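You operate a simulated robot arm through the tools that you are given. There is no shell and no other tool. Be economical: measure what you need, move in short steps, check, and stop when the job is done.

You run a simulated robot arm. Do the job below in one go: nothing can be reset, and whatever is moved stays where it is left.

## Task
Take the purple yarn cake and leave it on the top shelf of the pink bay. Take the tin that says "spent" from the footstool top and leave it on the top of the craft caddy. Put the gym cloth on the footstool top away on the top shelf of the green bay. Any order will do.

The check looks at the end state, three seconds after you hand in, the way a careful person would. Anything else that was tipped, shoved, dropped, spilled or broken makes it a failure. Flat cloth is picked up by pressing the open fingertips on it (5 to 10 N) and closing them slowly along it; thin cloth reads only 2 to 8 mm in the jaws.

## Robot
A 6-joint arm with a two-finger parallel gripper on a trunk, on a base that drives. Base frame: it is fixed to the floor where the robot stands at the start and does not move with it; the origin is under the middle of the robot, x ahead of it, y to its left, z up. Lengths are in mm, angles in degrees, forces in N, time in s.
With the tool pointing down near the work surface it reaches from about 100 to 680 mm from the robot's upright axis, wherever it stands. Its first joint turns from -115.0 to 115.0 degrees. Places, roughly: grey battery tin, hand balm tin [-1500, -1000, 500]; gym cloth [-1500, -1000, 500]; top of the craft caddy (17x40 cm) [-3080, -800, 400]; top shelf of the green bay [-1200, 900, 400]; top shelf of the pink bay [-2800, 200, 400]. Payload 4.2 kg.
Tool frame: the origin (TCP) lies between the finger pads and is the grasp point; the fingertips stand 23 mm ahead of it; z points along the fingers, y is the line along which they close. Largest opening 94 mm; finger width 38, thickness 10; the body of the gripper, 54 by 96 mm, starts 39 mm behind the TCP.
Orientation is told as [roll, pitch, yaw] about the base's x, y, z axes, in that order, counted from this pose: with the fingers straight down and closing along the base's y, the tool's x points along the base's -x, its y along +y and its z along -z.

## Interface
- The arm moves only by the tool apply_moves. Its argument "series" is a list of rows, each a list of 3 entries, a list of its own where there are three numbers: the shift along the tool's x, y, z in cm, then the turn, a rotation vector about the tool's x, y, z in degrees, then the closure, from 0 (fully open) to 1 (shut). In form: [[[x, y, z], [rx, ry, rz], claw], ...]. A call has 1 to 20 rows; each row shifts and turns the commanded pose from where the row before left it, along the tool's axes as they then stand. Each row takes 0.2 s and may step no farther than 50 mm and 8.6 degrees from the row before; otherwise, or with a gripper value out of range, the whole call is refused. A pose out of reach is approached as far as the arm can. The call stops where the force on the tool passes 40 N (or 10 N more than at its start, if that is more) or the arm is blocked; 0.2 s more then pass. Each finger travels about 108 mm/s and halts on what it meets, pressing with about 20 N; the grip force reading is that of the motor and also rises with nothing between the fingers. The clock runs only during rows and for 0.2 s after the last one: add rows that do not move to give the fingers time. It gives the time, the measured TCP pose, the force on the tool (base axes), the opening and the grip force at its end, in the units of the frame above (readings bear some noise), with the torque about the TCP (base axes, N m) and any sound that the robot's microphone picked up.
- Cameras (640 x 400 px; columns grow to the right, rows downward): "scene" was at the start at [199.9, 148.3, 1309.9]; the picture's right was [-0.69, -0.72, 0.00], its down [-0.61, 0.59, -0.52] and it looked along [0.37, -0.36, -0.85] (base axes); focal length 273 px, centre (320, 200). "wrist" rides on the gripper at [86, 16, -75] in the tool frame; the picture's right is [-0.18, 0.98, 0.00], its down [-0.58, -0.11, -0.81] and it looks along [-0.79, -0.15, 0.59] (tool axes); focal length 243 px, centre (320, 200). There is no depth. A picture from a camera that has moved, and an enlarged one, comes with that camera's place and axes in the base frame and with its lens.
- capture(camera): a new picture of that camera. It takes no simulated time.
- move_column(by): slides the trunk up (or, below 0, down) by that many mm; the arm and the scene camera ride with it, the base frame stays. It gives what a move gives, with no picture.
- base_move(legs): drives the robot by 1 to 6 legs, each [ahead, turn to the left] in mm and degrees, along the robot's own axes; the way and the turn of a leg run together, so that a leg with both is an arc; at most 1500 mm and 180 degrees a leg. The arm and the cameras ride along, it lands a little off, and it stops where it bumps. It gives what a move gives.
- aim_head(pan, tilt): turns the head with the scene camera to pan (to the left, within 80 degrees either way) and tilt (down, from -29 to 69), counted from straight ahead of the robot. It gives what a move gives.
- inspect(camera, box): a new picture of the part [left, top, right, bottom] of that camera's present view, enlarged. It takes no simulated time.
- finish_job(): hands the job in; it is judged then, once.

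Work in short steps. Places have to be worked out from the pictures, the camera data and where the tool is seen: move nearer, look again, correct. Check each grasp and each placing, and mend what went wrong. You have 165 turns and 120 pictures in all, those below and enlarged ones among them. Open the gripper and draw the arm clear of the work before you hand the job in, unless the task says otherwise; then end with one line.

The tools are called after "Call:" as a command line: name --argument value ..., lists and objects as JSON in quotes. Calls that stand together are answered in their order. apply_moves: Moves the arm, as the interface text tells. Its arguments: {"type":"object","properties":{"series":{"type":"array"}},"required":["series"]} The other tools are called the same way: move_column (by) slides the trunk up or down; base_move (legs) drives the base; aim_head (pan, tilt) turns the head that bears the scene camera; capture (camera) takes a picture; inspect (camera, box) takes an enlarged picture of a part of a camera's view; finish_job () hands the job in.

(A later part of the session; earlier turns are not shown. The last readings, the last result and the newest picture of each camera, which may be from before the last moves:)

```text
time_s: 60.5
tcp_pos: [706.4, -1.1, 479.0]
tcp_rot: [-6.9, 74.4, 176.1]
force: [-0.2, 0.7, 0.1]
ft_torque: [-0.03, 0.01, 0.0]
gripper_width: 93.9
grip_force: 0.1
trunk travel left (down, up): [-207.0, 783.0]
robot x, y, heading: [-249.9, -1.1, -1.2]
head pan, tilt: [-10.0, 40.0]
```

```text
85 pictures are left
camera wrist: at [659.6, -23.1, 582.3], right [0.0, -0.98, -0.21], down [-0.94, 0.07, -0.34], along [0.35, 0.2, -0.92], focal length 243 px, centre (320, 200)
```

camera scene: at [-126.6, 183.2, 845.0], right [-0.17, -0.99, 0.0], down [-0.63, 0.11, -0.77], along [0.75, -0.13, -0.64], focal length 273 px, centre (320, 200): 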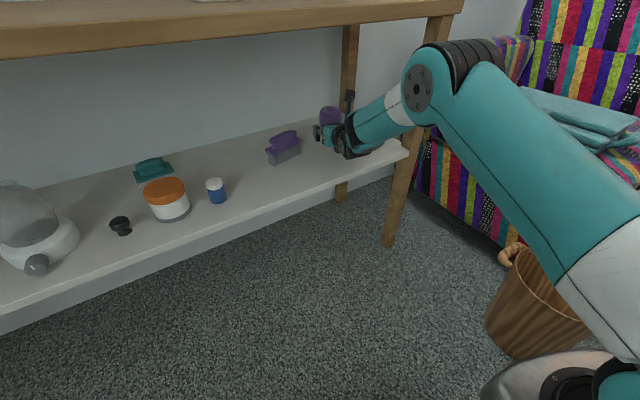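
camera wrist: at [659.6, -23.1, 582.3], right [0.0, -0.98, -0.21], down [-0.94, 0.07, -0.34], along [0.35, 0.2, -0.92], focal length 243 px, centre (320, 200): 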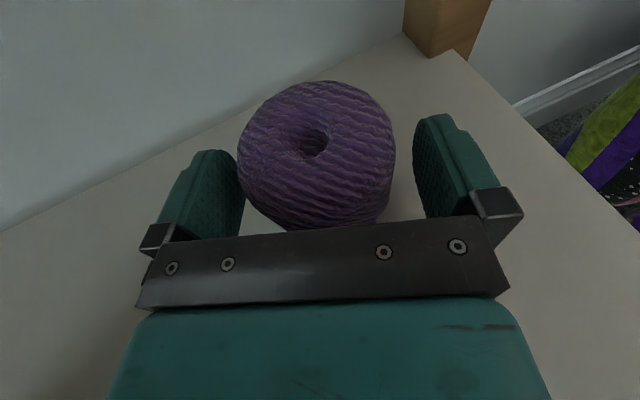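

The fingers straddle the yarn with no force reading. Closing gently.

Call:
apply_moves --series '[[[0, 0, 0], [0, 0, 0], 0.06], [[0, 0, 0], [0, 0, 0], 0.12], [[0, 0, 0], [0, 0, 0], 0.18], [[0, 0, 0], [0, 0, 0], 0.24], [[0, 0, 0], [0, 0, 0], 0.3], [[0, 0, 0], [0, 0, 0], 0.4], [[0, 0, 0], [0, 0, 0], 0.4]]'

Call:
capture --camera "wrist"

```text
time_s: 62.1
tcp_pos: [706.8, -2.5, 480.6]
tcp_rot: [-6.9, 74.4, 176.2]
force: [-0.8, 1.1, 1.8]
ft_torque: [-0.03, 0.02, -0.01]
gripper_width: 72.4
grip_force: 20.1
trunk travel left (down, up): [-207.0, 783.0]
robot x, y, heading: [-254.2, -1.0, -1.0]
head pan, tilt: [-10.0, 40.0]
```

```text
84 pictures are left
camera wrist: at [659.5, -23.0, 582.6], right [0.0, -0.98, -0.21], down [-0.94, 0.07, -0.34], along [0.35, 0.2, -0.92], focal length 243 px, centre (320, 200)
```

wrist: 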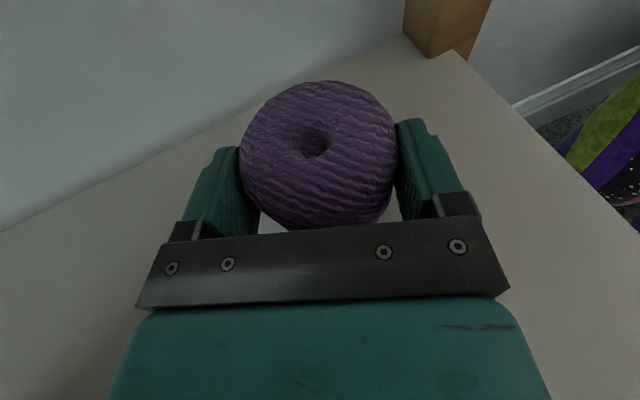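

Gripped at 72 mm with 20 N. I'll lift 30 mm with the trunk and back straight out.

Call:
move_column --by 30

Call:
capture --camera "wrist"

Call:
base_move --legs '[[-500, 0]]'

Call:
capture --camera "wrist"

Call:
capture --camera "scene"

```text
time_s: 62.8
tcp_pos: [705.5, -1.1, 511.2]
tcp_rot: [-6.8, 74.3, 176.1]
force: [-0.2, 0.6, -0.1]
ft_torque: [-0.02, 0.0, 0.03]
gripper_width: 72.3
grip_force: 20.1
trunk travel left (down, up): [-237.0, 753.0]
robot x, y, heading: [-248.2, -2.2, -1.3]
head pan, tilt: [-10.0, 40.0]
```

```text
83 pictures are left
camera wrist: at [659.6, -23.1, 612.2], right [0.0, -0.98, -0.21], down [-0.94, 0.07, -0.34], along [0.35, 0.2, -0.92], focal length 243 px, centre (320, 200)
```

wrist: 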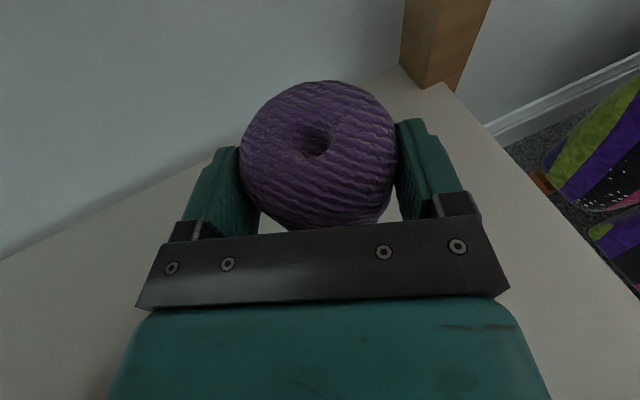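

```text
time_s: 65.8
tcp_pos: [200.4, 6.1, 510.7]
tcp_rot: [-6.9, 74.5, 175.8]
force: [-0.8, 0.5, -0.4]
ft_torque: [0.01, -0.01, -0.03]
gripper_width: 72.0
grip_force: 19.9
trunk travel left (down, up): [-237.0, 753.0]
robot x, y, heading: [-754.1, 8.8, -1.3]
head pan, tilt: [-10.0, 40.0]
```

```text
82 pictures are left
camera wrist: at [152.9, -15.4, 612.3], right [-0.01, -0.98, -0.21], down [-0.94, 0.08, -0.34], along [0.35, 0.19, -0.92], focal length 243 px, centre (320, 200)
```

wrist: 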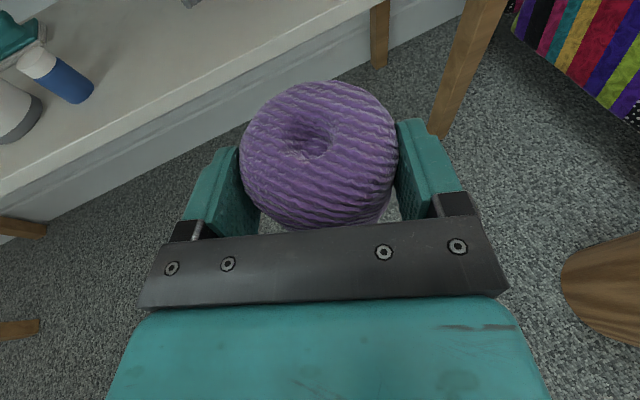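

```text
81 pictures are left
camera scene: at [-517.5, 185.8, 875.0], right [-0.2, -0.98, 0.0], down [-0.63, 0.13, -0.77], along [0.75, -0.15, -0.64], focal length 273 px, centre (320, 200)
```

scene: 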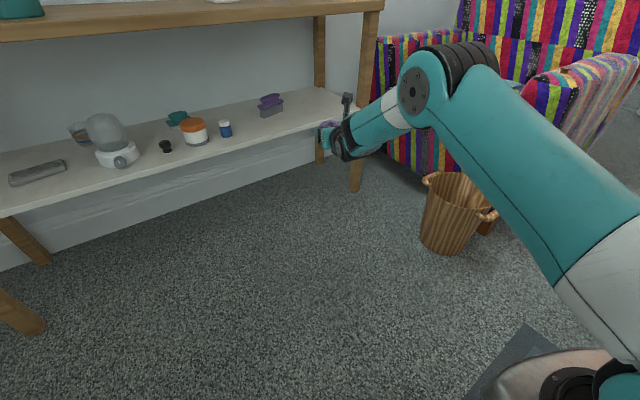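

The yarn cake is held securely and out of the shelf. Next I'll retract the arm, raise the trunk and look to the right rear for the way to the pink bay.

Call:
apply_moves --series '[[[0, 0, -4.1], [0, 0, 0], 0.4], [[0, 0, -4.1], [0, 0, 0], 0.4], [[0, 0, -4.1], [0, 0, 0], 0.4], [[0, 0, -4.1], [0, 0, 0], 0.4], [[0, 0, -4.1], [0, 0, 0], 0.4], [[0, 0, 0], [0, 0, 0], 0.4]]'

Call:
move_column --by 250

Call:
aim_head --pan -80 --tilt 30

Call:
capture --camera "scene"

Call:
aim_head --pan 80 --tilt 30

Call:
capture --camera "scene"

```text
time_s: 67.2
tcp_pos: [2.8, -4.7, 565.5]
tcp_rot: [-6.8, 74.4, 176.0]
force: [-0.2, 0.1, -0.3]
ft_torque: [0.03, -0.01, 0.02]
gripper_width: 71.8
grip_force: 19.8
trunk travel left (down, up): [-237.0, 753.0]
robot x, y, heading: [-759.6, 9.0, -1.4]
head pan, tilt: [-10.0, 40.0]
```

```text
time_s: 69.8
tcp_pos: [3.8, -4.1, 815.0]
tcp_rot: [-6.9, 74.4, 175.9]
force: [0.3, -0.1, -0.6]
ft_torque: [-0.01, 0.0, 0.0]
gripper_width: 71.8
grip_force: 20.7
trunk travel left (down, up): [-487.0, 503.0]
robot x, y, heading: [-754.5, 8.9, -1.2]
head pan, tilt: [-10.0, 40.0]
```

```text
time_s: 71.2
tcp_pos: [2.2, -4.4, 815.9]
tcp_rot: [-6.9, 74.4, 175.9]
force: [0.2, -0.9, -0.4]
ft_torque: [0.01, 0.01, 0.0]
gripper_width: 71.7
grip_force: 20.0
trunk travel left (down, up): [-487.0, 503.0]
robot x, y, heading: [-755.3, 8.2, -1.3]
head pan, tilt: [-80.0, 30.0]
```

```text
80 pictures are left
camera scene: at [-587.2, 113.2, 1140.4], right [-0.99, -0.15, 0.0], down [-0.08, 0.49, -0.87], along [0.13, -0.86, -0.5], focal length 273 px, centre (320, 200)
```

scene: 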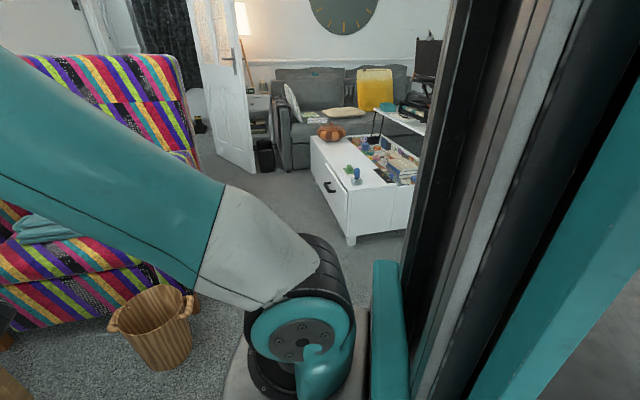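

```text
time_s: 73.7
tcp_pos: [3.6, -4.6, 816.4]
tcp_rot: [-6.9, 74.4, 175.9]
force: [0.3, 0.1, -0.7]
ft_torque: [0.03, 0.02, 0.01]
gripper_width: 71.4
grip_force: 20.1
trunk travel left (down, up): [-487.0, 503.0]
robot x, y, heading: [-756.0, 13.3, -1.4]
head pan, tilt: [80.0, 30.0]
```

```text
79 pictures are left
camera scene: at [-582.9, 291.2, 1140.4], right [0.98, -0.2, 0.0], down [-0.1, -0.49, -0.87], along [0.17, 0.85, -0.5], focal length 273 px, centre (320, 200)
```

scene: 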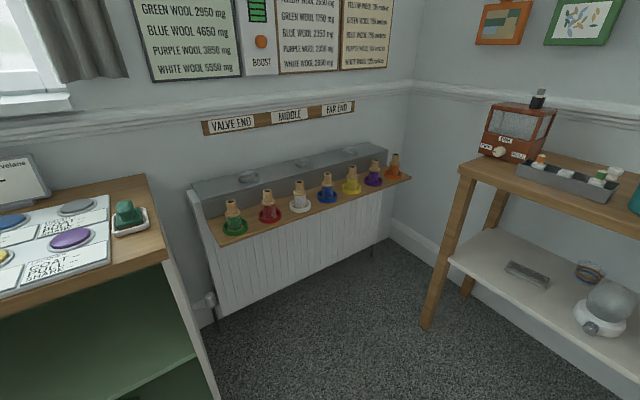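

The green bay is a cabinet with open shelves, and the space to the right is clear. I'll turn right 95° and look around from there.

Call:
base_move --legs '[[0, -95]]'

Call:
aim_head --pan -80 --tilt 30

Call:
capture --camera "scene"

Call:
aim_head --pan -10 --tilt 35

Call:
capture --camera "scene"

```text
time_s: 78.1
tcp_pos: [-837.3, -745.2, 816.3]
tcp_rot: [-6.8, 74.4, 80.9]
force: [0.5, 0.2, -0.8]
ft_torque: [0.04, 0.03, -0.01]
gripper_width: 71.7
grip_force: 20.2
trunk travel left (down, up): [-487.0, 503.0]
robot x, y, heading: [-757.2, 11.3, -96.2]
head pan, tilt: [80.0, 30.0]
```

```text
time_s: 80.5
tcp_pos: [-836.8, -746.3, 815.1]
tcp_rot: [-6.8, 74.4, 81.0]
force: [-0.5, 0.1, -0.8]
ft_torque: [-0.02, -0.01, -0.03]
gripper_width: 71.3
grip_force: 19.6
trunk travel left (down, up): [-487.0, 503.0]
robot x, y, heading: [-754.8, 8.1, -96.1]
head pan, tilt: [-80.0, 30.0]
```

```text
78 pictures are left
camera scene: at [-670.7, -167.2, 1140.4], right [-0.06, 1.0, 0.0], down [0.5, 0.03, -0.87], along [-0.86, -0.06, -0.5], focal length 273 px, centre (320, 200)
```

scene: 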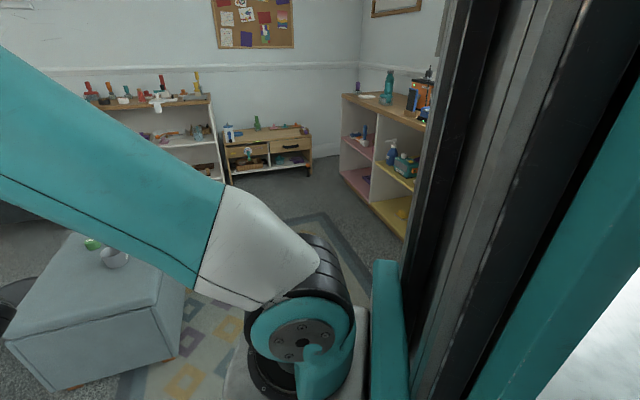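

```text
time_s: 81.9
tcp_pos: [-837.9, -743.7, 815.6]
tcp_rot: [-6.8, 74.4, 81.0]
force: [0.2, -0.1, -1.1]
ft_torque: [0.01, 0.03, -0.01]
gripper_width: 71.3
grip_force: 19.5
trunk travel left (down, up): [-487.0, 503.0]
robot x, y, heading: [-756.4, 11.2, -96.3]
head pan, tilt: [-10.0, 35.0]
```

```text
77 pictures are left
camera scene: at [-605.3, -245.9, 1132.6], right [-0.96, 0.28, 0.0], down [0.16, 0.55, -0.82], along [-0.23, -0.79, -0.57], focal length 273 px, centre (320, 200)
```

scene: 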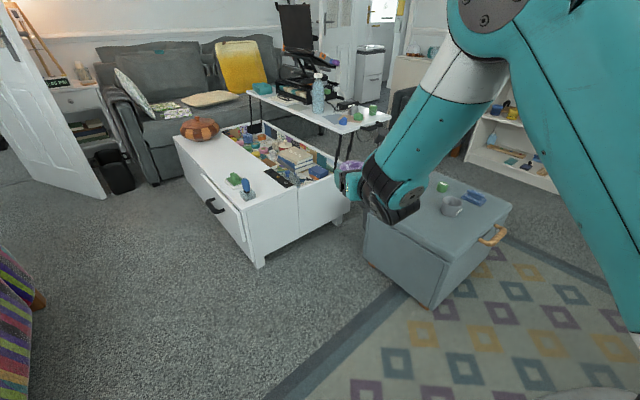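

The footstool, caddy and the pink and yellow bays are visible to the west. I'll turn toward −160°, drive 1100 mm and look again.

Call:
base_move --legs '[[0, -64], [1100, 0]]'

Call:
aim_head --pan 0 --tilt 30

Call:
capture --camera "scene"

Call:
aim_head --pan -50 --tilt 35

Call:
capture --camera "scene"

```text
time_s: 90.4
tcp_pos: [-2510.3, -601.5, 815.5]
tcp_rot: [-6.8, 74.5, 16.4]
force: [-0.3, 0.2, 0.0]
ft_torque: [0.06, -0.02, 0.01]
gripper_width: 71.0
grip_force: 20.0
trunk travel left (down, up): [-487.0, 503.0]
robot x, y, heading: [-1794.8, -348.6, -160.8]
head pan, tilt: [-10.0, 35.0]
```

```text
time_s: 91.1
tcp_pos: [-2509.6, -601.0, 815.5]
tcp_rot: [-6.8, 74.4, 16.3]
force: [0.1, -0.6, -0.1]
ft_torque: [-0.01, -0.03, 0.02]
gripper_width: 71.1
grip_force: 20.1
trunk travel left (down, up): [-487.0, 503.0]
robot x, y, heading: [-1795.5, -353.7, -161.0]
head pan, tilt: [0.0, 30.0]
```

```text
76 pictures are left
camera scene: at [-1959.7, -613.8, 1140.4], right [-0.33, 0.95, 0.0], down [0.47, 0.16, -0.87], along [-0.82, -0.28, -0.5], focal length 273 px, centre (320, 200)
```

scene: 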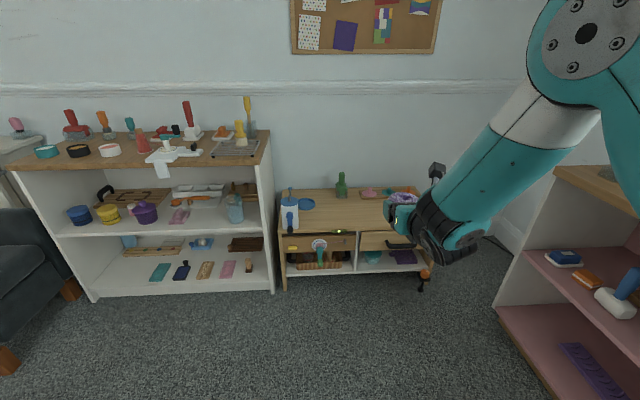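

```text
time_s: 92.3
tcp_pos: [-2511.0, -601.4, 816.2]
tcp_rot: [-6.8, 74.4, 16.4]
force: [0.0, -0.1, -0.6]
ft_torque: [0.04, -0.03, 0.02]
gripper_width: 71.0
grip_force: 19.9
trunk travel left (down, up): [-487.0, 503.0]
robot x, y, heading: [-1797.1, -349.6, -160.7]
head pan, tilt: [-50.0, 35.0]
```

```text
75 pictures are left
camera scene: at [-1949.8, -539.1, 1132.6], right [0.51, 0.86, 0.0], down [0.49, -0.29, -0.82], along [-0.7, 0.42, -0.57], focal length 273 px, centre (320, 200)
```

scene: 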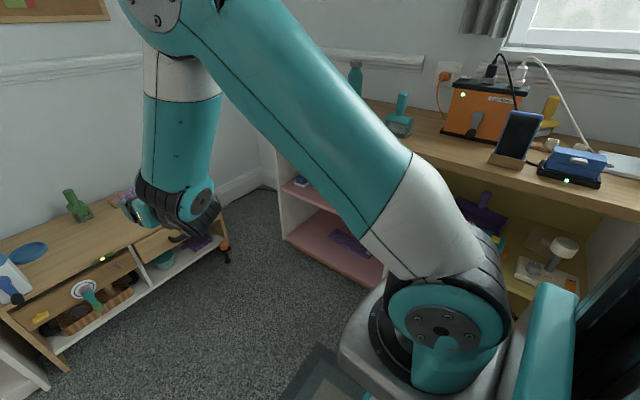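

The pink bay is an open cubby facing about 113°−180°. I'll raise the trunk so the arm clears everything, turn to heading 27°, reverse to in front of the pink bay, then face it.

Call:
move_column --by 400

Call:
base_move --legs '[[0, 94], [0, 93.6], [-700, 0]]'

```text
time_s: 96.1
tcp_pos: [-2510.7, -602.3, 1216.8]
tcp_rot: [-6.7, 74.3, 16.4]
force: [0.0, -0.1, -1.0]
ft_torque: [-0.03, -0.02, 0.0]
gripper_width: 71.1
grip_force: 20.1
trunk travel left (down, up): [-887.0, 103.0]
robot x, y, heading: [-1795.0, -350.2, -161.0]
head pan, tilt: [-50.0, 35.0]
```

```text
time_s: 107.9
tcp_pos: [-1738.4, -320.1, 1215.9]
tcp_rot: [-6.8, 74.4, -155.9]
force: [-0.4, 0.1, -1.5]
ft_torque: [0.02, 0.0, 0.0]
gripper_width: 70.7
grip_force: 20.3
trunk travel left (down, up): [-887.0, 103.0]
robot x, y, heading: [-2421.5, -665.5, 26.7]
head pan, tilt: [-50.0, 35.0]
```

At (-2421,-665). I'll turn left to face the pink bay and look.

Call:
base_move --legs '[[0, 86.5]]'

Call:
aim_head --pan 0 --tilt 40

Call:
capture --camera "scene"

```text
time_s: 111.9
tcp_pos: [-2710.2, 36.4, 1215.2]
tcp_rot: [-6.9, 74.3, -70.1]
force: [0.5, -0.1, -1.3]
ft_torque: [0.0, -0.04, 0.01]
gripper_width: 70.6
grip_force: 20.1
trunk travel left (down, up): [-887.0, 103.0]
robot x, y, heading: [-2413.4, -666.0, 112.5]
head pan, tilt: [-50.0, 35.0]
```

```text
time_s: 113.1
tcp_pos: [-2709.5, 35.9, 1215.6]
tcp_rot: [-6.8, 74.5, -70.2]
force: [-0.8, 0.3, -0.1]
ft_torque: [0.02, -0.05, -0.02]
gripper_width: 70.6
grip_force: 20.2
trunk travel left (down, up): [-887.0, 103.0]
robot x, y, heading: [-2418.1, -663.1, 112.7]
head pan, tilt: [0.0, 40.0]
```

```text
74 pictures are left
camera scene: at [-2687.7, -519.7, 1525.0], right [0.92, 0.38, 0.0], down [0.25, -0.59, -0.77], along [-0.29, 0.71, -0.64], focal length 273 px, centre (320, 200)
```

scene: 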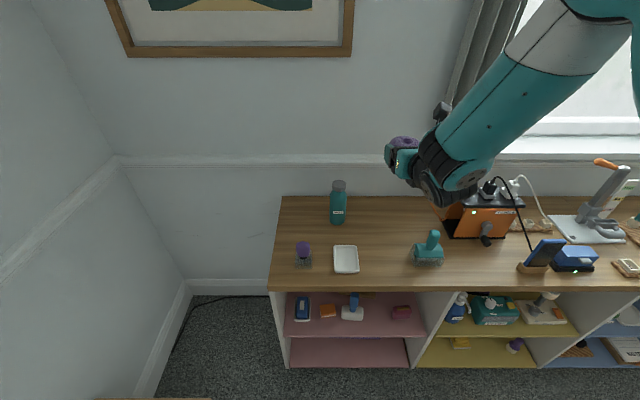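

The cabinet front passes right under the gripper, so I must back off before lowering. I'll reverse 330 mm, lower the trunk and look into the bay.

Call:
base_move --legs '[[-330, 0]]'

Call:
move_column --by -720

Call:
aim_head --pan 0 --tilt 25

Call:
capture --camera "scene"

```text
time_s: 115.3
tcp_pos: [-2581.7, -269.9, 1215.7]
tcp_rot: [-6.9, 74.4, -70.1]
force: [-0.6, 0.1, -0.9]
ft_torque: [-0.01, 0.0, 0.0]
gripper_width: 70.6
grip_force: 20.3
trunk travel left (down, up): [-887.0, 103.0]
robot x, y, heading: [-2287.9, -971.0, 112.9]
head pan, tilt: [0.0, 40.0]
```

```text
refused: -720 is not a number from -400 to 400
```

```text
time_s: 116.1
tcp_pos: [-2582.5, -270.9, 1215.3]
tcp_rot: [-6.8, 74.4, -70.1]
force: [0.4, 0.2, -1.4]
ft_torque: [-0.01, 0.03, 0.06]
gripper_width: 70.6
grip_force: 19.8
trunk travel left (down, up): [-887.0, 103.0]
robot x, y, heading: [-2287.4, -972.4, 112.6]
head pan, tilt: [0.0, 25.0]
```

```text
73 pictures are left
camera scene: at [-2563.2, -820.0, 1548.3], right [0.92, 0.38, 0.0], down [0.16, -0.39, -0.91], along [-0.35, 0.84, -0.42], focal length 273 px, centre (320, 200)
```

scene: 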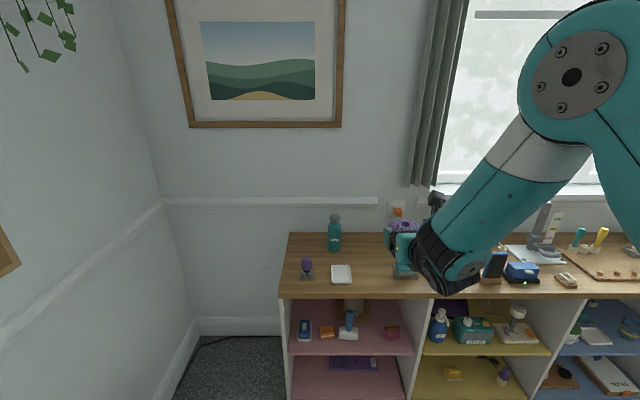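

Limit is 400 per call, so I'll lower in two steps and inspect the bay.

Call:
move_column --by -380

Call:
move_column --by -320

Call:
capture --camera "scene"

Call:
inspect --camera "scene" --box '[260, 130, 460, 255]'

```text
time_s: 119.7
tcp_pos: [-2581.9, -270.1, 836.0]
tcp_rot: [-6.8, 74.4, -70.1]
force: [-0.9, 0.3, -0.6]
ft_torque: [-0.01, -0.01, -0.01]
gripper_width: 70.9
grip_force: 19.9
trunk travel left (down, up): [-507.0, 483.0]
robot x, y, heading: [-2288.8, -968.0, 112.4]
head pan, tilt: [0.0, 25.0]
```

```text
time_s: 122.9
tcp_pos: [-2582.2, -271.1, 516.0]
tcp_rot: [-6.7, 74.4, -70.1]
force: [-0.2, -0.9, -0.8]
ft_torque: [-0.02, -0.06, -0.04]
gripper_width: 70.9
grip_force: 20.0
trunk travel left (down, up): [-187.0, 803.0]
robot x, y, heading: [-2287.7, -972.3, 112.6]
head pan, tilt: [0.0, 25.0]
```

```text
72 pictures are left
camera scene: at [-2563.2, -820.1, 848.4], right [0.92, 0.38, 0.0], down [0.16, -0.39, -0.91], along [-0.35, 0.84, -0.42], focal length 273 px, centre (320, 200)
```

scene: 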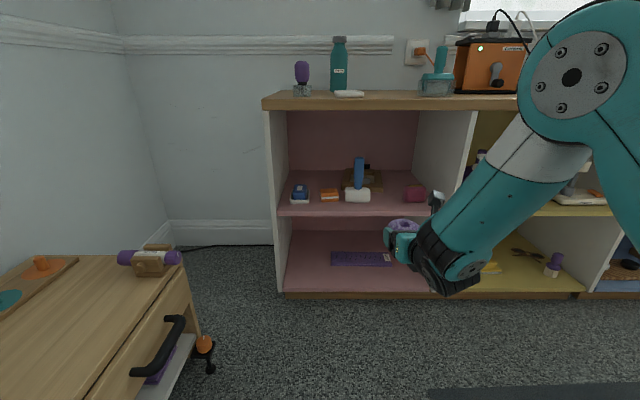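

```text
3.20 times, centred on (360, 192) of scene
camera zoom: at [-2563.2, -820.1, 848.4], right [0.92, 0.38, 0.0], down [0.16, -0.39, -0.91], along [-0.35, 0.84, -0.42], focal length 874 px, centre (192, 224)
```

zoom: 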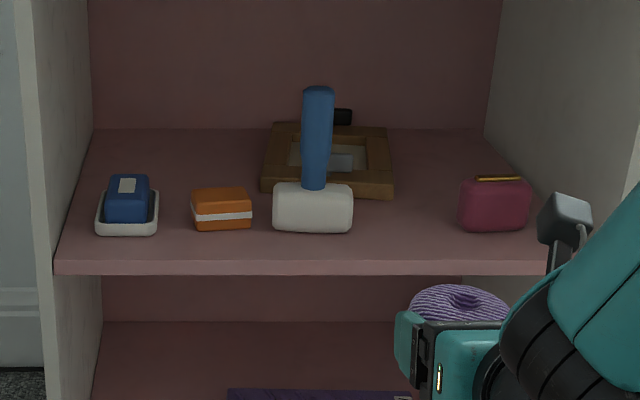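

I place the shelf at z≈428 and its front edge about 300 mm ahead of the tool, with a 117 mm gap between the mallet head and the magenta case. I'll turn 2.5° right to line up the yarn with that gap and drive 230 mm.

Call:
base_move --legs '[[0, -2.5], [230, 0]]'

Call:
capture --camera "wrist"

Call:
capture --camera "scene"

```text
time_s: 125.0
tcp_pos: [-2632.3, -42.3, 516.8]
tcp_rot: [-6.8, 74.4, -72.5]
force: [-0.2, 0.4, 0.0]
ft_torque: [-0.01, -0.01, -0.02]
gripper_width: 70.7
grip_force: 20.0
trunk travel left (down, up): [-187.0, 803.0]
robot x, y, heading: [-2369.6, -752.4, 109.9]
head pan, tilt: [0.0, 25.0]
```

```text
70 pictures are left
camera wrist: at [-2595.3, -77.7, 617.9], right [0.91, 0.35, -0.21], down [0.27, -0.9, -0.34], along [-0.31, 0.25, -0.92], focal length 243 px, centre (320, 200)
```

wrist: 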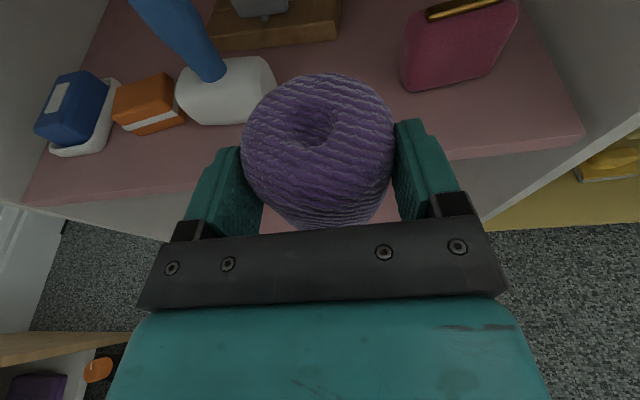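

```text
69 pictures are left
camera scene: at [-2636.5, -591.3, 848.3], right [0.94, 0.35, 0.0], down [0.15, -0.4, -0.91], along [-0.31, 0.85, -0.42], focal length 273 px, centre (320, 200)
```

scene: 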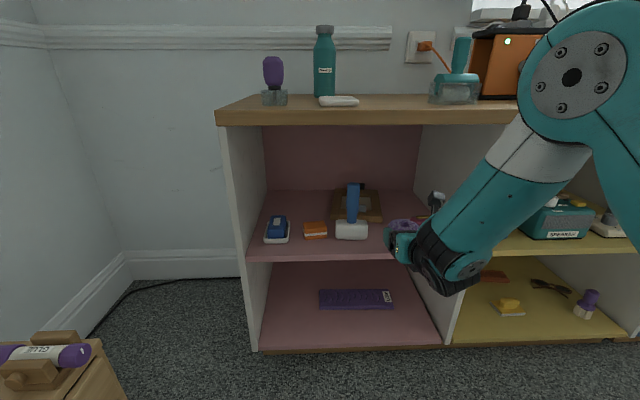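

The numbers agree: shelf front at f≈1023, gap centre at the yarn's line. I'll drive 105 mm more, then lower 35 mm.

Call:
base_move --legs '[[105, 0]]'

Call:
capture --camera "wrist"

```text
time_s: 126.2
tcp_pos: [-2671.2, 58.1, 515.9]
tcp_rot: [-6.8, 74.5, -72.4]
force: [-0.7, 0.2, -0.2]
ft_torque: [-0.01, -0.01, 0.05]
gripper_width: 70.7
grip_force: 19.7
trunk travel left (down, up): [-187.0, 803.0]
robot x, y, heading: [-2404.9, -651.9, 110.2]
head pan, tilt: [0.0, 25.0]
```

```text
68 pictures are left
camera wrist: at [-2632.5, 21.6, 617.9], right [0.91, 0.36, -0.21], down [0.27, -0.9, -0.34], along [-0.31, 0.25, -0.92], focal length 243 px, centre (320, 200)
```

wrist: 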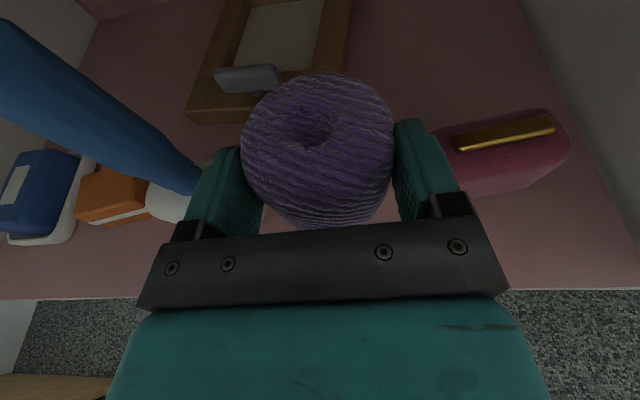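

I'll back 10 mm so the fingertips stay just in front of the neighbours, then lower 38 mm.

Call:
base_move --legs '[[-10, 0]]'

Call:
move_column --by -38

Call:
capture --camera "wrist"

Call:
inspect --camera "scene" --box '[260, 150, 500, 300]'

```text
time_s: 127.0
tcp_pos: [-2666.3, 48.2, 517.0]
tcp_rot: [-6.8, 74.5, -72.4]
force: [0.6, 0.1, -1.2]
ft_torque: [0.0, 0.05, -0.03]
gripper_width: 70.6
grip_force: 20.2
trunk travel left (down, up): [-187.0, 803.0]
robot x, y, heading: [-2399.0, -663.7, 110.3]
head pan, tilt: [0.0, 25.0]
```

```text
time_s: 127.8
tcp_pos: [-2667.3, 47.7, 479.3]
tcp_rot: [-6.9, 74.4, -72.4]
force: [-0.1, -0.4, -1.2]
ft_torque: [-0.01, 0.02, -0.03]
gripper_width: 70.5
grip_force: 19.9
trunk travel left (down, up): [-149.0, 841.0]
robot x, y, heading: [-2402.4, -665.4, 110.1]
head pan, tilt: [0.0, 25.0]
```

```text
67 pictures are left
camera wrist: at [-2629.0, 12.2, 579.9], right [0.91, 0.36, -0.21], down [0.27, -0.9, -0.34], along [-0.31, 0.25, -0.92], focal length 243 px, centre (320, 200)
```

wrist: 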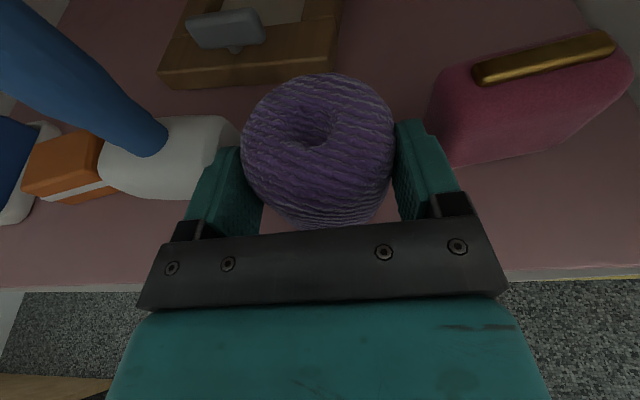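

```text
2.67 times, centred on (380, 225) of scene
camera zoom: at [-2669.9, -501.5, 810.3], right [0.94, 0.35, 0.0], down [0.15, -0.4, -0.91], along [-0.31, 0.85, -0.42], focal length 728 px, centre (160, 133)
```

zoom: 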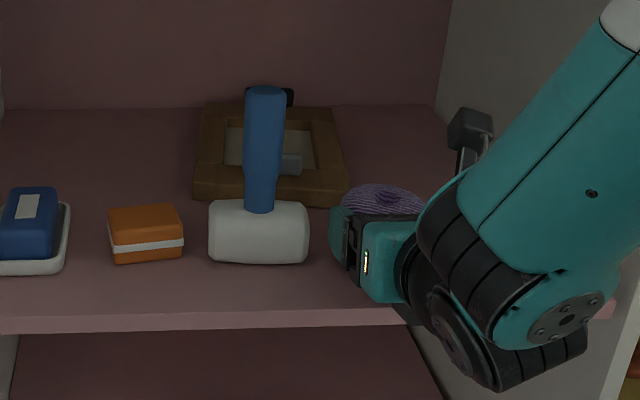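

Both sides are clear. I'll lower in 2 mm steps with the arm while watching the force.

Call:
apply_moves --series '[[[-0.19, 0, 0.05], [0, 0, 0], 0.4], [[-0.19, 0, 0.05], [0, 0, 0], 0.4], [[-0.19, 0, 0.05], [0, 0, 0], 0.4]]'

Call:
apply_moves --series '[[[-0.19, 0, 0.05], [0, 0, 0], 0.4], [[-0.19, 0, 0.05], [0, 0, 0], 0.4]]'

```text
time_s: 128.6
tcp_pos: [-2666.8, 47.5, 471.9]
tcp_rot: [-6.9, 74.4, -72.5]
force: [0.0, 0.2, 1.1]
ft_torque: [0.0, -0.07, -0.05]
gripper_width: 71.0
grip_force: 20.1
trunk travel left (down, up): [-149.0, 841.0]
robot x, y, heading: [-2401.4, -664.5, 110.2]
head pan, tilt: [0.0, 25.0]
```

```text
time_s: 129.2
tcp_pos: [-2667.4, 49.0, 471.3]
tcp_rot: [-6.8, 74.8, -72.3]
force: [1.5, -3.0, 19.2]
ft_torque: [0.31, -0.49, -0.07]
gripper_width: 70.7
grip_force: 20.8
trunk travel left (down, up): [-149.0, 841.0]
robot x, y, heading: [-2400.6, -662.9, 110.2]
head pan, tilt: [0.0, 25.0]
```

Contact at 471 with 19 N. I'll relieve by 1.5 mm and open a little, to about 80 mm.

Call:
apply_moves --series '[[[0.15, 0, -0.04], [0, 0, 0], 0.4], [[0, 0, 0], [0, 0, 0], 0.24], [[0, 0, 0], [0, 0, 0], 0.2], [[0, 0, 0], [0, 0, 0], 0.16], [[0, 0, 0], [0, 0, 0], 0.15]]'

Call:
capture --camera "wrist"

```text
time_s: 130.4
tcp_pos: [-2667.1, 49.0, 470.2]
tcp_rot: [-6.8, 74.4, -72.4]
force: [-0.5, 0.0, -0.4]
ft_torque: [0.03, 0.0, 0.03]
gripper_width: 79.8
grip_force: 0.1
trunk travel left (down, up): [-149.0, 841.0]
robot x, y, heading: [-2402.3, -666.0, 110.0]
head pan, tilt: [0.0, 25.0]
```

```text
65 pictures are left
camera wrist: at [-2629.4, 11.9, 571.6], right [0.91, 0.35, -0.21], down [0.27, -0.9, -0.34], along [-0.31, 0.25, -0.92], focal length 243 px, centre (320, 200)
```

wrist: 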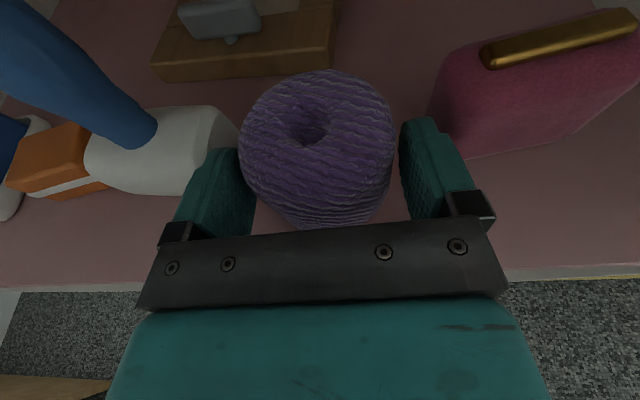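

Released with some slack on the right. I'll withdraw exactly along the tool axis with the arm.

Call:
apply_moves --series '[[[0, 0.1, -1], [0, 0, 0], 0.13], [[0, 0, -1.5], [0, 0, 0], 0.13], [[0, 0, -2], [0, 0, 0], 0.13], [[0, 0, -3], [0, 0, 0], 0.13], [[0, 0, -3], [0, 0, 0], 0.13]]'

Call:
base_move --legs '[[-300, 0]]'

Call:
inspect --camera "scene" --box '[240, 100, 480, 250]'

```text
time_s: 131.6
tcp_pos: [-2623.8, -43.6, 496.5]
tcp_rot: [-7.0, 74.4, -72.3]
force: [-0.1, -0.6, 0.0]
ft_torque: [-0.04, 0.01, -0.03]
gripper_width: 82.0
grip_force: 0.1
trunk travel left (down, up): [-149.0, 841.0]
robot x, y, heading: [-2402.9, -667.0, 110.2]
head pan, tilt: [0.0, 25.0]
```

```text
time_s: 133.6
tcp_pos: [-2520.3, -327.8, 496.2]
tcp_rot: [-6.8, 74.4, -72.2]
force: [-0.5, 0.0, 0.7]
ft_torque: [-0.01, 0.0, 0.0]
gripper_width: 81.6
grip_force: 0.1
trunk travel left (down, up): [-149.0, 841.0]
robot x, y, heading: [-2292.7, -948.2, 110.6]
head pan, tilt: [0.0, 25.0]
```

```text
2.67 times, centred on (360, 175) of scene
camera zoom: at [-2565.2, -786.2, 810.4], right [0.94, 0.35, 0.0], down [0.15, -0.4, -0.91], along [-0.32, 0.85, -0.42], focal length 728 px, centre (213, 267)
```

zoom: 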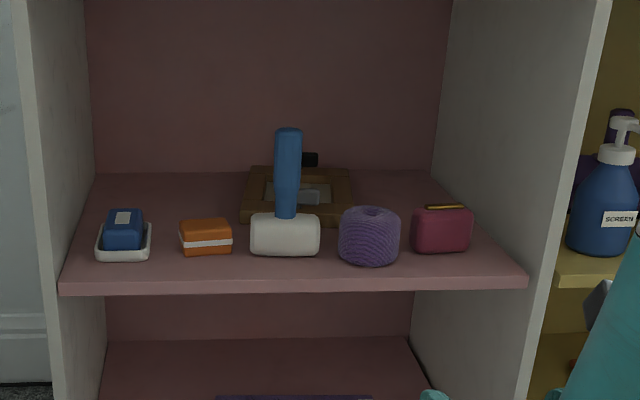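

The yarn cake stands upright on the pink top shelf with everything else undisturbed. Next the footstool: I'll raise the trunk, turn to face east and look.

Call:
move_column --by 400

Call:
base_move --legs '[[0, -110.6]]'

Call:
aim_head --pan -5 --tilt 40

Call:
capture --camera "scene"

```text
time_s: 137.5
tcp_pos: [-2521.1, -327.1, 896.4]
tcp_rot: [-6.9, 74.4, -72.3]
force: [0.4, -0.3, -1.0]
ft_torque: [0.05, -0.03, -0.02]
gripper_width: 81.8
grip_force: 0.0
trunk travel left (down, up): [-549.0, 441.0]
robot x, y, heading: [-2296.1, -946.9, 110.4]
head pan, tilt: [0.0, 25.0]
```

```text
time_s: 142.5
tcp_pos: [-1636.5, -950.9, 897.2]
tcp_rot: [-6.9, 74.4, 177.5]
force: [-0.2, 0.3, 0.3]
ft_torque: [0.01, 0.02, 0.02]
gripper_width: 81.8
grip_force: 0.0
trunk travel left (down, up): [-549.0, 441.0]
robot x, y, heading: [-2300.3, -942.3, 0.4]
head pan, tilt: [0.0, 25.0]
```

```text
time_s: 143.2
tcp_pos: [-1637.0, -952.3, 897.4]
tcp_rot: [-6.9, 74.4, 177.5]
force: [-0.7, 0.4, 0.3]
ft_torque: [0.01, 0.02, -0.02]
gripper_width: 81.9
grip_force: 0.1
trunk travel left (down, up): [-549.0, 441.0]
robot x, y, heading: [-2295.4, -951.3, 0.1]
head pan, tilt: [-5.0, 40.0]
```

```text
63 pictures are left
camera scene: at [-2060.9, -758.4, 1187.1], right [-0.08, -1.0, 0.0], down [-0.64, 0.05, -0.77], along [0.76, -0.06, -0.64], focal length 273 px, centre (320, 200)
```

scene: 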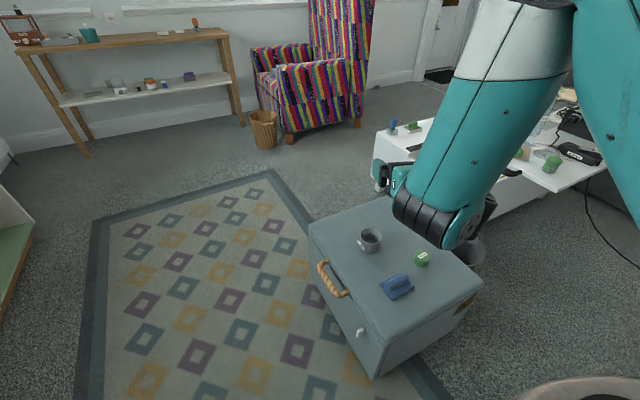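

The footstool is ahead. Zooming in on its top.

Call:
inspect --camera "scene" --box '[300, 190, 490, 310]'

```text
3.33 times, centred on (395, 250) of scene
camera zoom: at [-2060.9, -758.4, 1187.1], right [-0.08, -1.0, 0.0], down [-0.64, 0.05, -0.77], along [0.76, -0.06, -0.64], focal length 911 px, centre (70, 33)
```

zoom: 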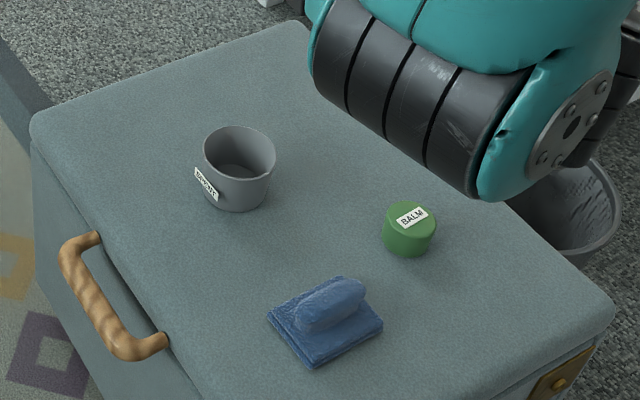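

The grey open tin carries a "SPENT"-like label, the green one says "BALM", and the blue cloth is folded beside them. I'll bring the tool upright and reverse the wrist roll in free space.

Call:
apply_moves --series '[[[0, 0, -4], [0, -8.2, 0], 0], [[0, 0, -4], [0, -8.2, 0], 0], [[0, 0, -2], [0, -8.2, 0], 0], [[-1, 0, 0], [0, -8.2, 0], 0], [[-1, 0, 0], [0, -8.2, 0], 0], [[-1, 0, 0], [0, -8.2, 0], 0], [[-1, 0, 0], [0, -8.2, 0], 0], [[0, 0, 0], [0, -8.2, 0], 0], [[0, 0, 0], [0, -8.2, 0], 0], [[0, 0, 0], [0, 0, 8.5], 0], [[0, 0, 0], [0, 0, 8.5], 0], [[0, 0, 0], [0, 0, 8.5], 0], [[0, 0, 0], [0, 0, 8.5], 0], [[0, 0, 0], [0, 0, 8.5], 0], [[0, 0, 0], [0, 0, 8.5], 0], [[0, 0, 0], [0, 0, 8.5], 0], [[0, 0, 0], [0, 0, 8.5], 0], [[0, 0, 0], [0, 0, 8.5], 0], [[0, 0, 0], [0, 0, 8.5], 0], [[0, 0, 0], [0, 0, 8.5], 0]]'

Call:
apply_moves --series '[[[0, 0, 0], [0, 0, 8.5], 0], [[0, 0, 0], [0, 0, 8.5], 0], [[0, 0, 0], [0, 0, 8.5], 0], [[0, 0, 0], [0, 0, 8.5], 0], [[0, 0, 0], [0, 0, 8.5], 0], [[0, 0, 0], [0, 0, 8.5], 0], [[0, 0, 0], [0, 0, 8.5], 0], [[0, 0, 0], [0, 0, 8.5], 0], [[0, 0, 0], [0, 0, 8.5], 0], [[0, 0, 0], [0, 0, 0], 0]]'

Call:
base_move --legs '[[185, 0]]'

Call:
capture --camera "wrist"

Call:
capture --camera "scene"

```text
time_s: 147.4
tcp_pos: [-1725.8, -949.6, 918.1]
tcp_rot: [-0.6, -1.9, 90.5]
force: [-0.5, 0.4, -0.1]
ft_torque: [0.01, -0.01, 0.01]
gripper_width: 94.1
grip_force: 0.1
out of reach, approached as far as the arm can: row 1, 2
trunk travel left (down, up): [-549.0, 441.0]
robot x, y, heading: [-2297.6, -947.1, 0.3]
head pan, tilt: [-5.0, 40.0]
```

```text
time_s: 149.7
tcp_pos: [-1727.0, -949.5, 916.5]
tcp_rot: [1.7, -1.0, 14.0]
force: [0.1, -0.3, 0.3]
ft_torque: [-0.01, 0.01, -0.01]
gripper_width: 94.2
grip_force: 0.1
trunk travel left (down, up): [-549.0, 441.0]
robot x, y, heading: [-2296.0, -946.5, 0.2]
head pan, tilt: [-5.0, 40.0]
```

```text
time_s: 151.2
tcp_pos: [-1540.6, -949.7, 917.3]
tcp_rot: [1.8, -1.0, 14.0]
force: [-0.8, 0.8, -0.2]
ft_torque: [0.02, -0.02, 0.03]
gripper_width: 94.1
grip_force: 0.1
trunk travel left (down, up): [-549.0, 441.0]
robot x, y, heading: [-2109.7, -951.7, 0.1]
head pan, tilt: [-5.0, 40.0]
```

```text
61 pictures are left
camera wrist: at [-1629.3, -956.0, 990.0], right [-0.06, 1.0, 0.03], down [0.58, 0.01, 0.81], along [0.81, 0.07, -0.58], focal length 243 px, centre (320, 200)
```

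wrist: 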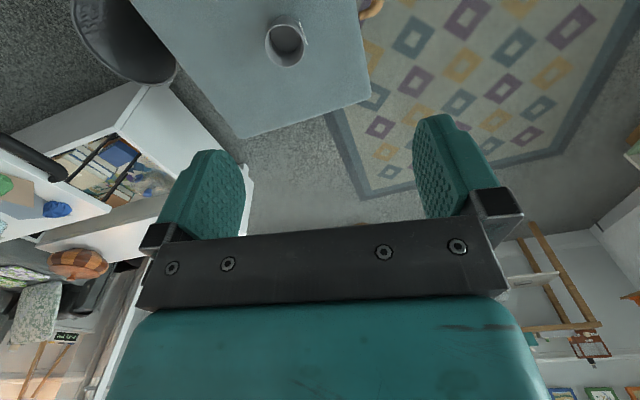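

```text
60 pictures are left
camera scene: at [-1875.3, -757.6, 1187.0], right [-0.08, -1.0, 0.0], down [-0.64, 0.05, -0.77], along [0.76, -0.06, -0.64], focal length 273 px, centre (320, 200)
```

scene: 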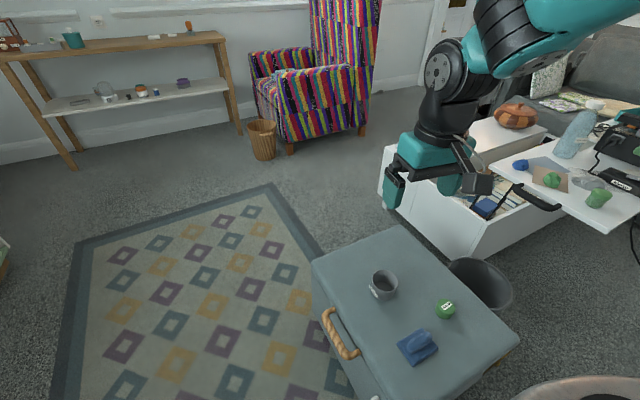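

Now a clear view. I'll zoom in to read the label and locate the objects.

Call:
aim_head --pan -25 --tilt 55

Call:
inspect --camera "scene" --box '[200, 100, 440, 250]'

```text
time_s: 152.0
tcp_pos: [-1541.3, -948.5, 916.7]
tcp_rot: [1.7, -1.0, 14.2]
force: [-0.8, 0.0, -0.9]
ft_torque: [-0.03, 0.02, -0.02]
gripper_width: 93.9
grip_force: 0.0
trunk travel left (down, up): [-549.0, 441.0]
robot x, y, heading: [-2108.6, -949.1, 0.2]
head pan, tilt: [-25.0, 55.0]
```

```text
2.67 times, centred on (320, 175) of scene
camera zoom: at [-1894.5, -780.7, 1166.4], right [-0.42, -0.91, 0.0], down [-0.74, 0.34, -0.57], along [0.52, -0.24, -0.82], focal length 728 px, centre (320, 267)
```

zoom: 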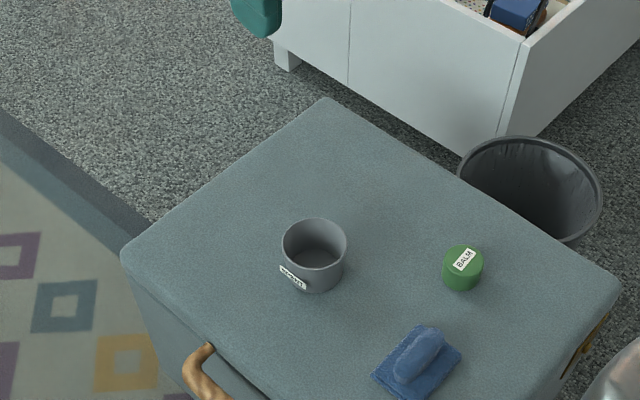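

The tin rim centre triangulates to (-1433,-986,487), with the stool top near 420. I'll creep 30 mm forward, move above the tin and lower to look.

Call:
base_move --legs '[[30, 0]]'

Call:
apply_moves --series '[[[-3.3, -2.7, 0], [0, 0, 0], 0], [[-3.3, -2.7, 0], [0, 0, 0], 0], [[0, 0, 0], [0, 0, 0], 0]]'

Call:
move_column --by -320

Call:
capture --camera "wrist"

Call:
capture --camera "scene"

```text
time_s: 152.8
tcp_pos: [-1510.5, -947.0, 917.4]
tcp_rot: [1.7, -1.0, 14.0]
force: [-0.2, 0.4, 0.4]
ft_torque: [0.01, -0.01, -0.04]
gripper_width: 94.2
grip_force: 0.0
trunk travel left (down, up): [-549.0, 441.0]
robot x, y, heading: [-2076.2, -947.6, 0.2]
head pan, tilt: [-25.0, 55.0]
```

```text
time_s: 153.6
tcp_pos: [-1433.6, -984.9, 916.3]
tcp_rot: [1.7, -1.0, 14.0]
force: [-1.1, 0.4, 0.1]
ft_torque: [0.0, -0.02, 0.0]
gripper_width: 94.0
grip_force: 0.0
trunk travel left (down, up): [-549.0, 441.0]
robot x, y, heading: [-2082.5, -947.0, 0.1]
head pan, tilt: [-25.0, 55.0]
```

```text
time_s: 156.8
tcp_pos: [-1432.9, -984.3, 597.4]
tcp_rot: [1.7, -1.0, 14.0]
force: [-0.4, 0.5, -0.2]
ft_torque: [-0.01, -0.01, -0.02]
gripper_width: 93.9
grip_force: 0.1
trunk travel left (down, up): [-229.0, 761.0]
robot x, y, heading: [-2079.1, -942.5, 0.5]
head pan, tilt: [-25.0, 55.0]
```

```text
58 pictures are left
camera wrist: at [-1522.5, -992.2, 669.8], right [-0.06, 1.0, 0.03], down [0.58, 0.01, 0.81], along [0.81, 0.07, -0.58], focal length 243 px, centre (320, 200)
```

wrist: 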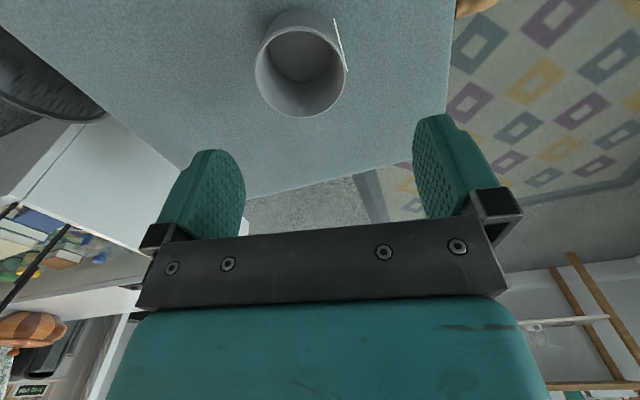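

```text
57 pictures are left
camera scene: at [-1864.5, -780.5, 846.4], right [-0.42, -0.91, 0.0], down [-0.74, 0.34, -0.57], along [0.52, -0.24, -0.82], focal length 273 px, centre (320, 200)
```

scene: 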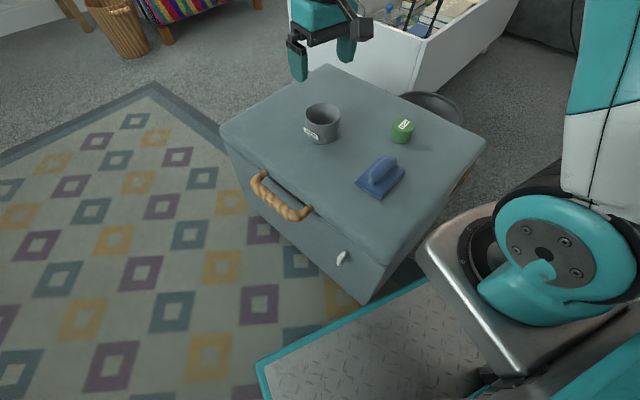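

Wrist view puts the tin about 10 mm further to −y. I'll shift and lower 50 mm, then look again.

Call:
apply_moves --series '[[[0.2, -1.0, 1], [0, 0, 0], 0], [[0, 0, 2], [0, 0, 0], 0], [[0, 0, 2], [0, 0, 0], 0], [[0, 0, 0], [0, 0, 0], 0]]'

Call:
capture --camera "wrist"

Call:
inspect --camera "scene" --box '[240, 20, 480, 170]'

```text
time_s: 157.8
tcp_pos: [-1433.9, -993.5, 547.4]
tcp_rot: [1.7, -1.0, 14.1]
force: [0.6, -0.5, -0.5]
ft_torque: [0.0, -0.01, 0.01]
gripper_width: 94.1
grip_force: 0.1
trunk travel left (down, up): [-229.0, 761.0]
robot x, y, heading: [-2080.6, -949.5, 0.1]
head pan, tilt: [-25.0, 55.0]
```

```text
56 pictures are left
camera wrist: at [-1521.9, -1000.5, 619.7], right [-0.06, 1.0, 0.03], down [0.58, 0.01, 0.81], along [0.81, 0.07, -0.58], focal length 243 px, centre (320, 200)
```

wrist: 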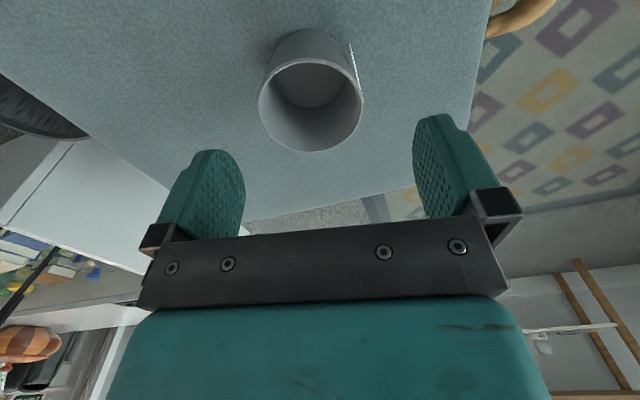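

```text
2.67 times, centred on (360, 95) of scene
camera zoom: at [-1864.5, -780.5, 846.4], right [-0.42, -0.91, 0.0], down [-0.74, 0.34, -0.57], along [0.52, -0.24, -0.82], focal length 728 px, centre (213, 480)
```

zoom: 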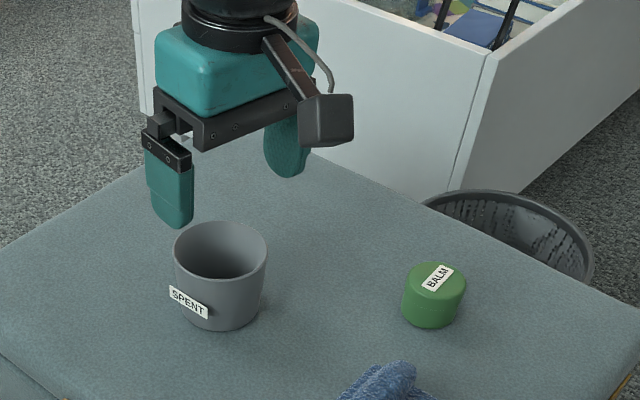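

The label reads SPENT. My refined rim estimate is (-1426,-995,~475), so I'll nudge and descend 65 mm with the fingers straddling.

Call:
apply_moves --series '[[[-0.7, -0.4, 1.5], [0, 0, 0], 0], [[0, 0, 1.5], [0, 0, 0], 0], [[0, 0, 1.5], [0, 0, 0], 0], [[0, 0, 1.5], [0, 0, 0], 0], [[0, 0, 0], [0, 0, 0], 0]]'

Call:
capture --camera "wrist"

Call:
inspect --camera "scene" --box '[240, 20, 480, 170]'

```text
time_s: 159.0
tcp_pos: [-1424.7, -993.1, 486.5]
tcp_rot: [1.8, -1.0, 14.3]
force: [1.5, -0.4, -0.1]
ft_torque: [-0.04, -0.04, 0.0]
gripper_width: 94.1
grip_force: 0.1
trunk travel left (down, up): [-229.0, 761.0]
robot x, y, heading: [-2083.3, -947.0, 0.2]
head pan, tilt: [-25.0, 55.0]
```

```text
54 pictures are left
camera wrist: at [-1513.1, -1000.9, 558.9], right [-0.06, 1.0, 0.03], down [0.58, 0.01, 0.81], along [0.81, 0.07, -0.58], focal length 243 px, centre (320, 200)
```

wrist: 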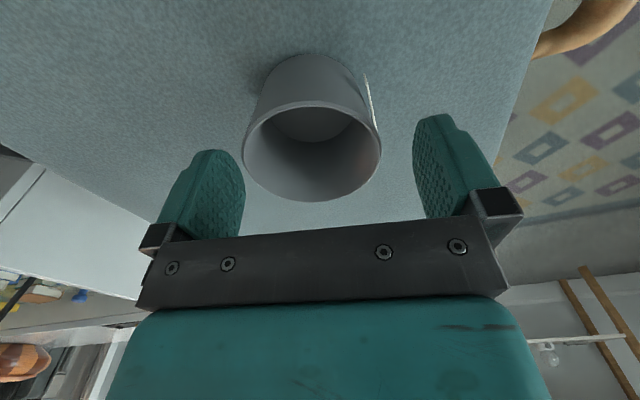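

```text
2.67 times, centred on (360, 95) of scene
camera zoom: at [-1864.5, -780.5, 846.4], right [-0.42, -0.91, 0.0], down [-0.74, 0.34, -0.57], along [0.52, -0.24, -0.82], focal length 728 px, centre (213, 480)
```

zoom: 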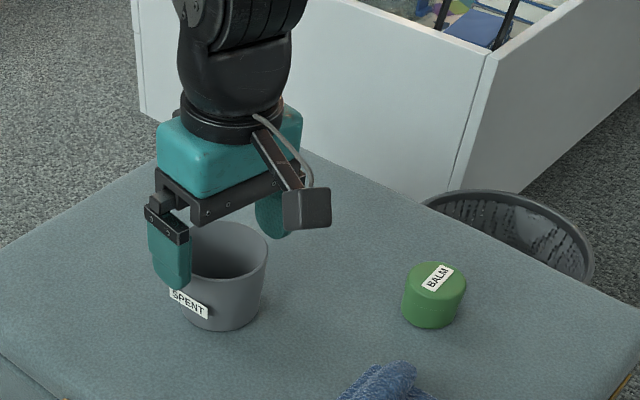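

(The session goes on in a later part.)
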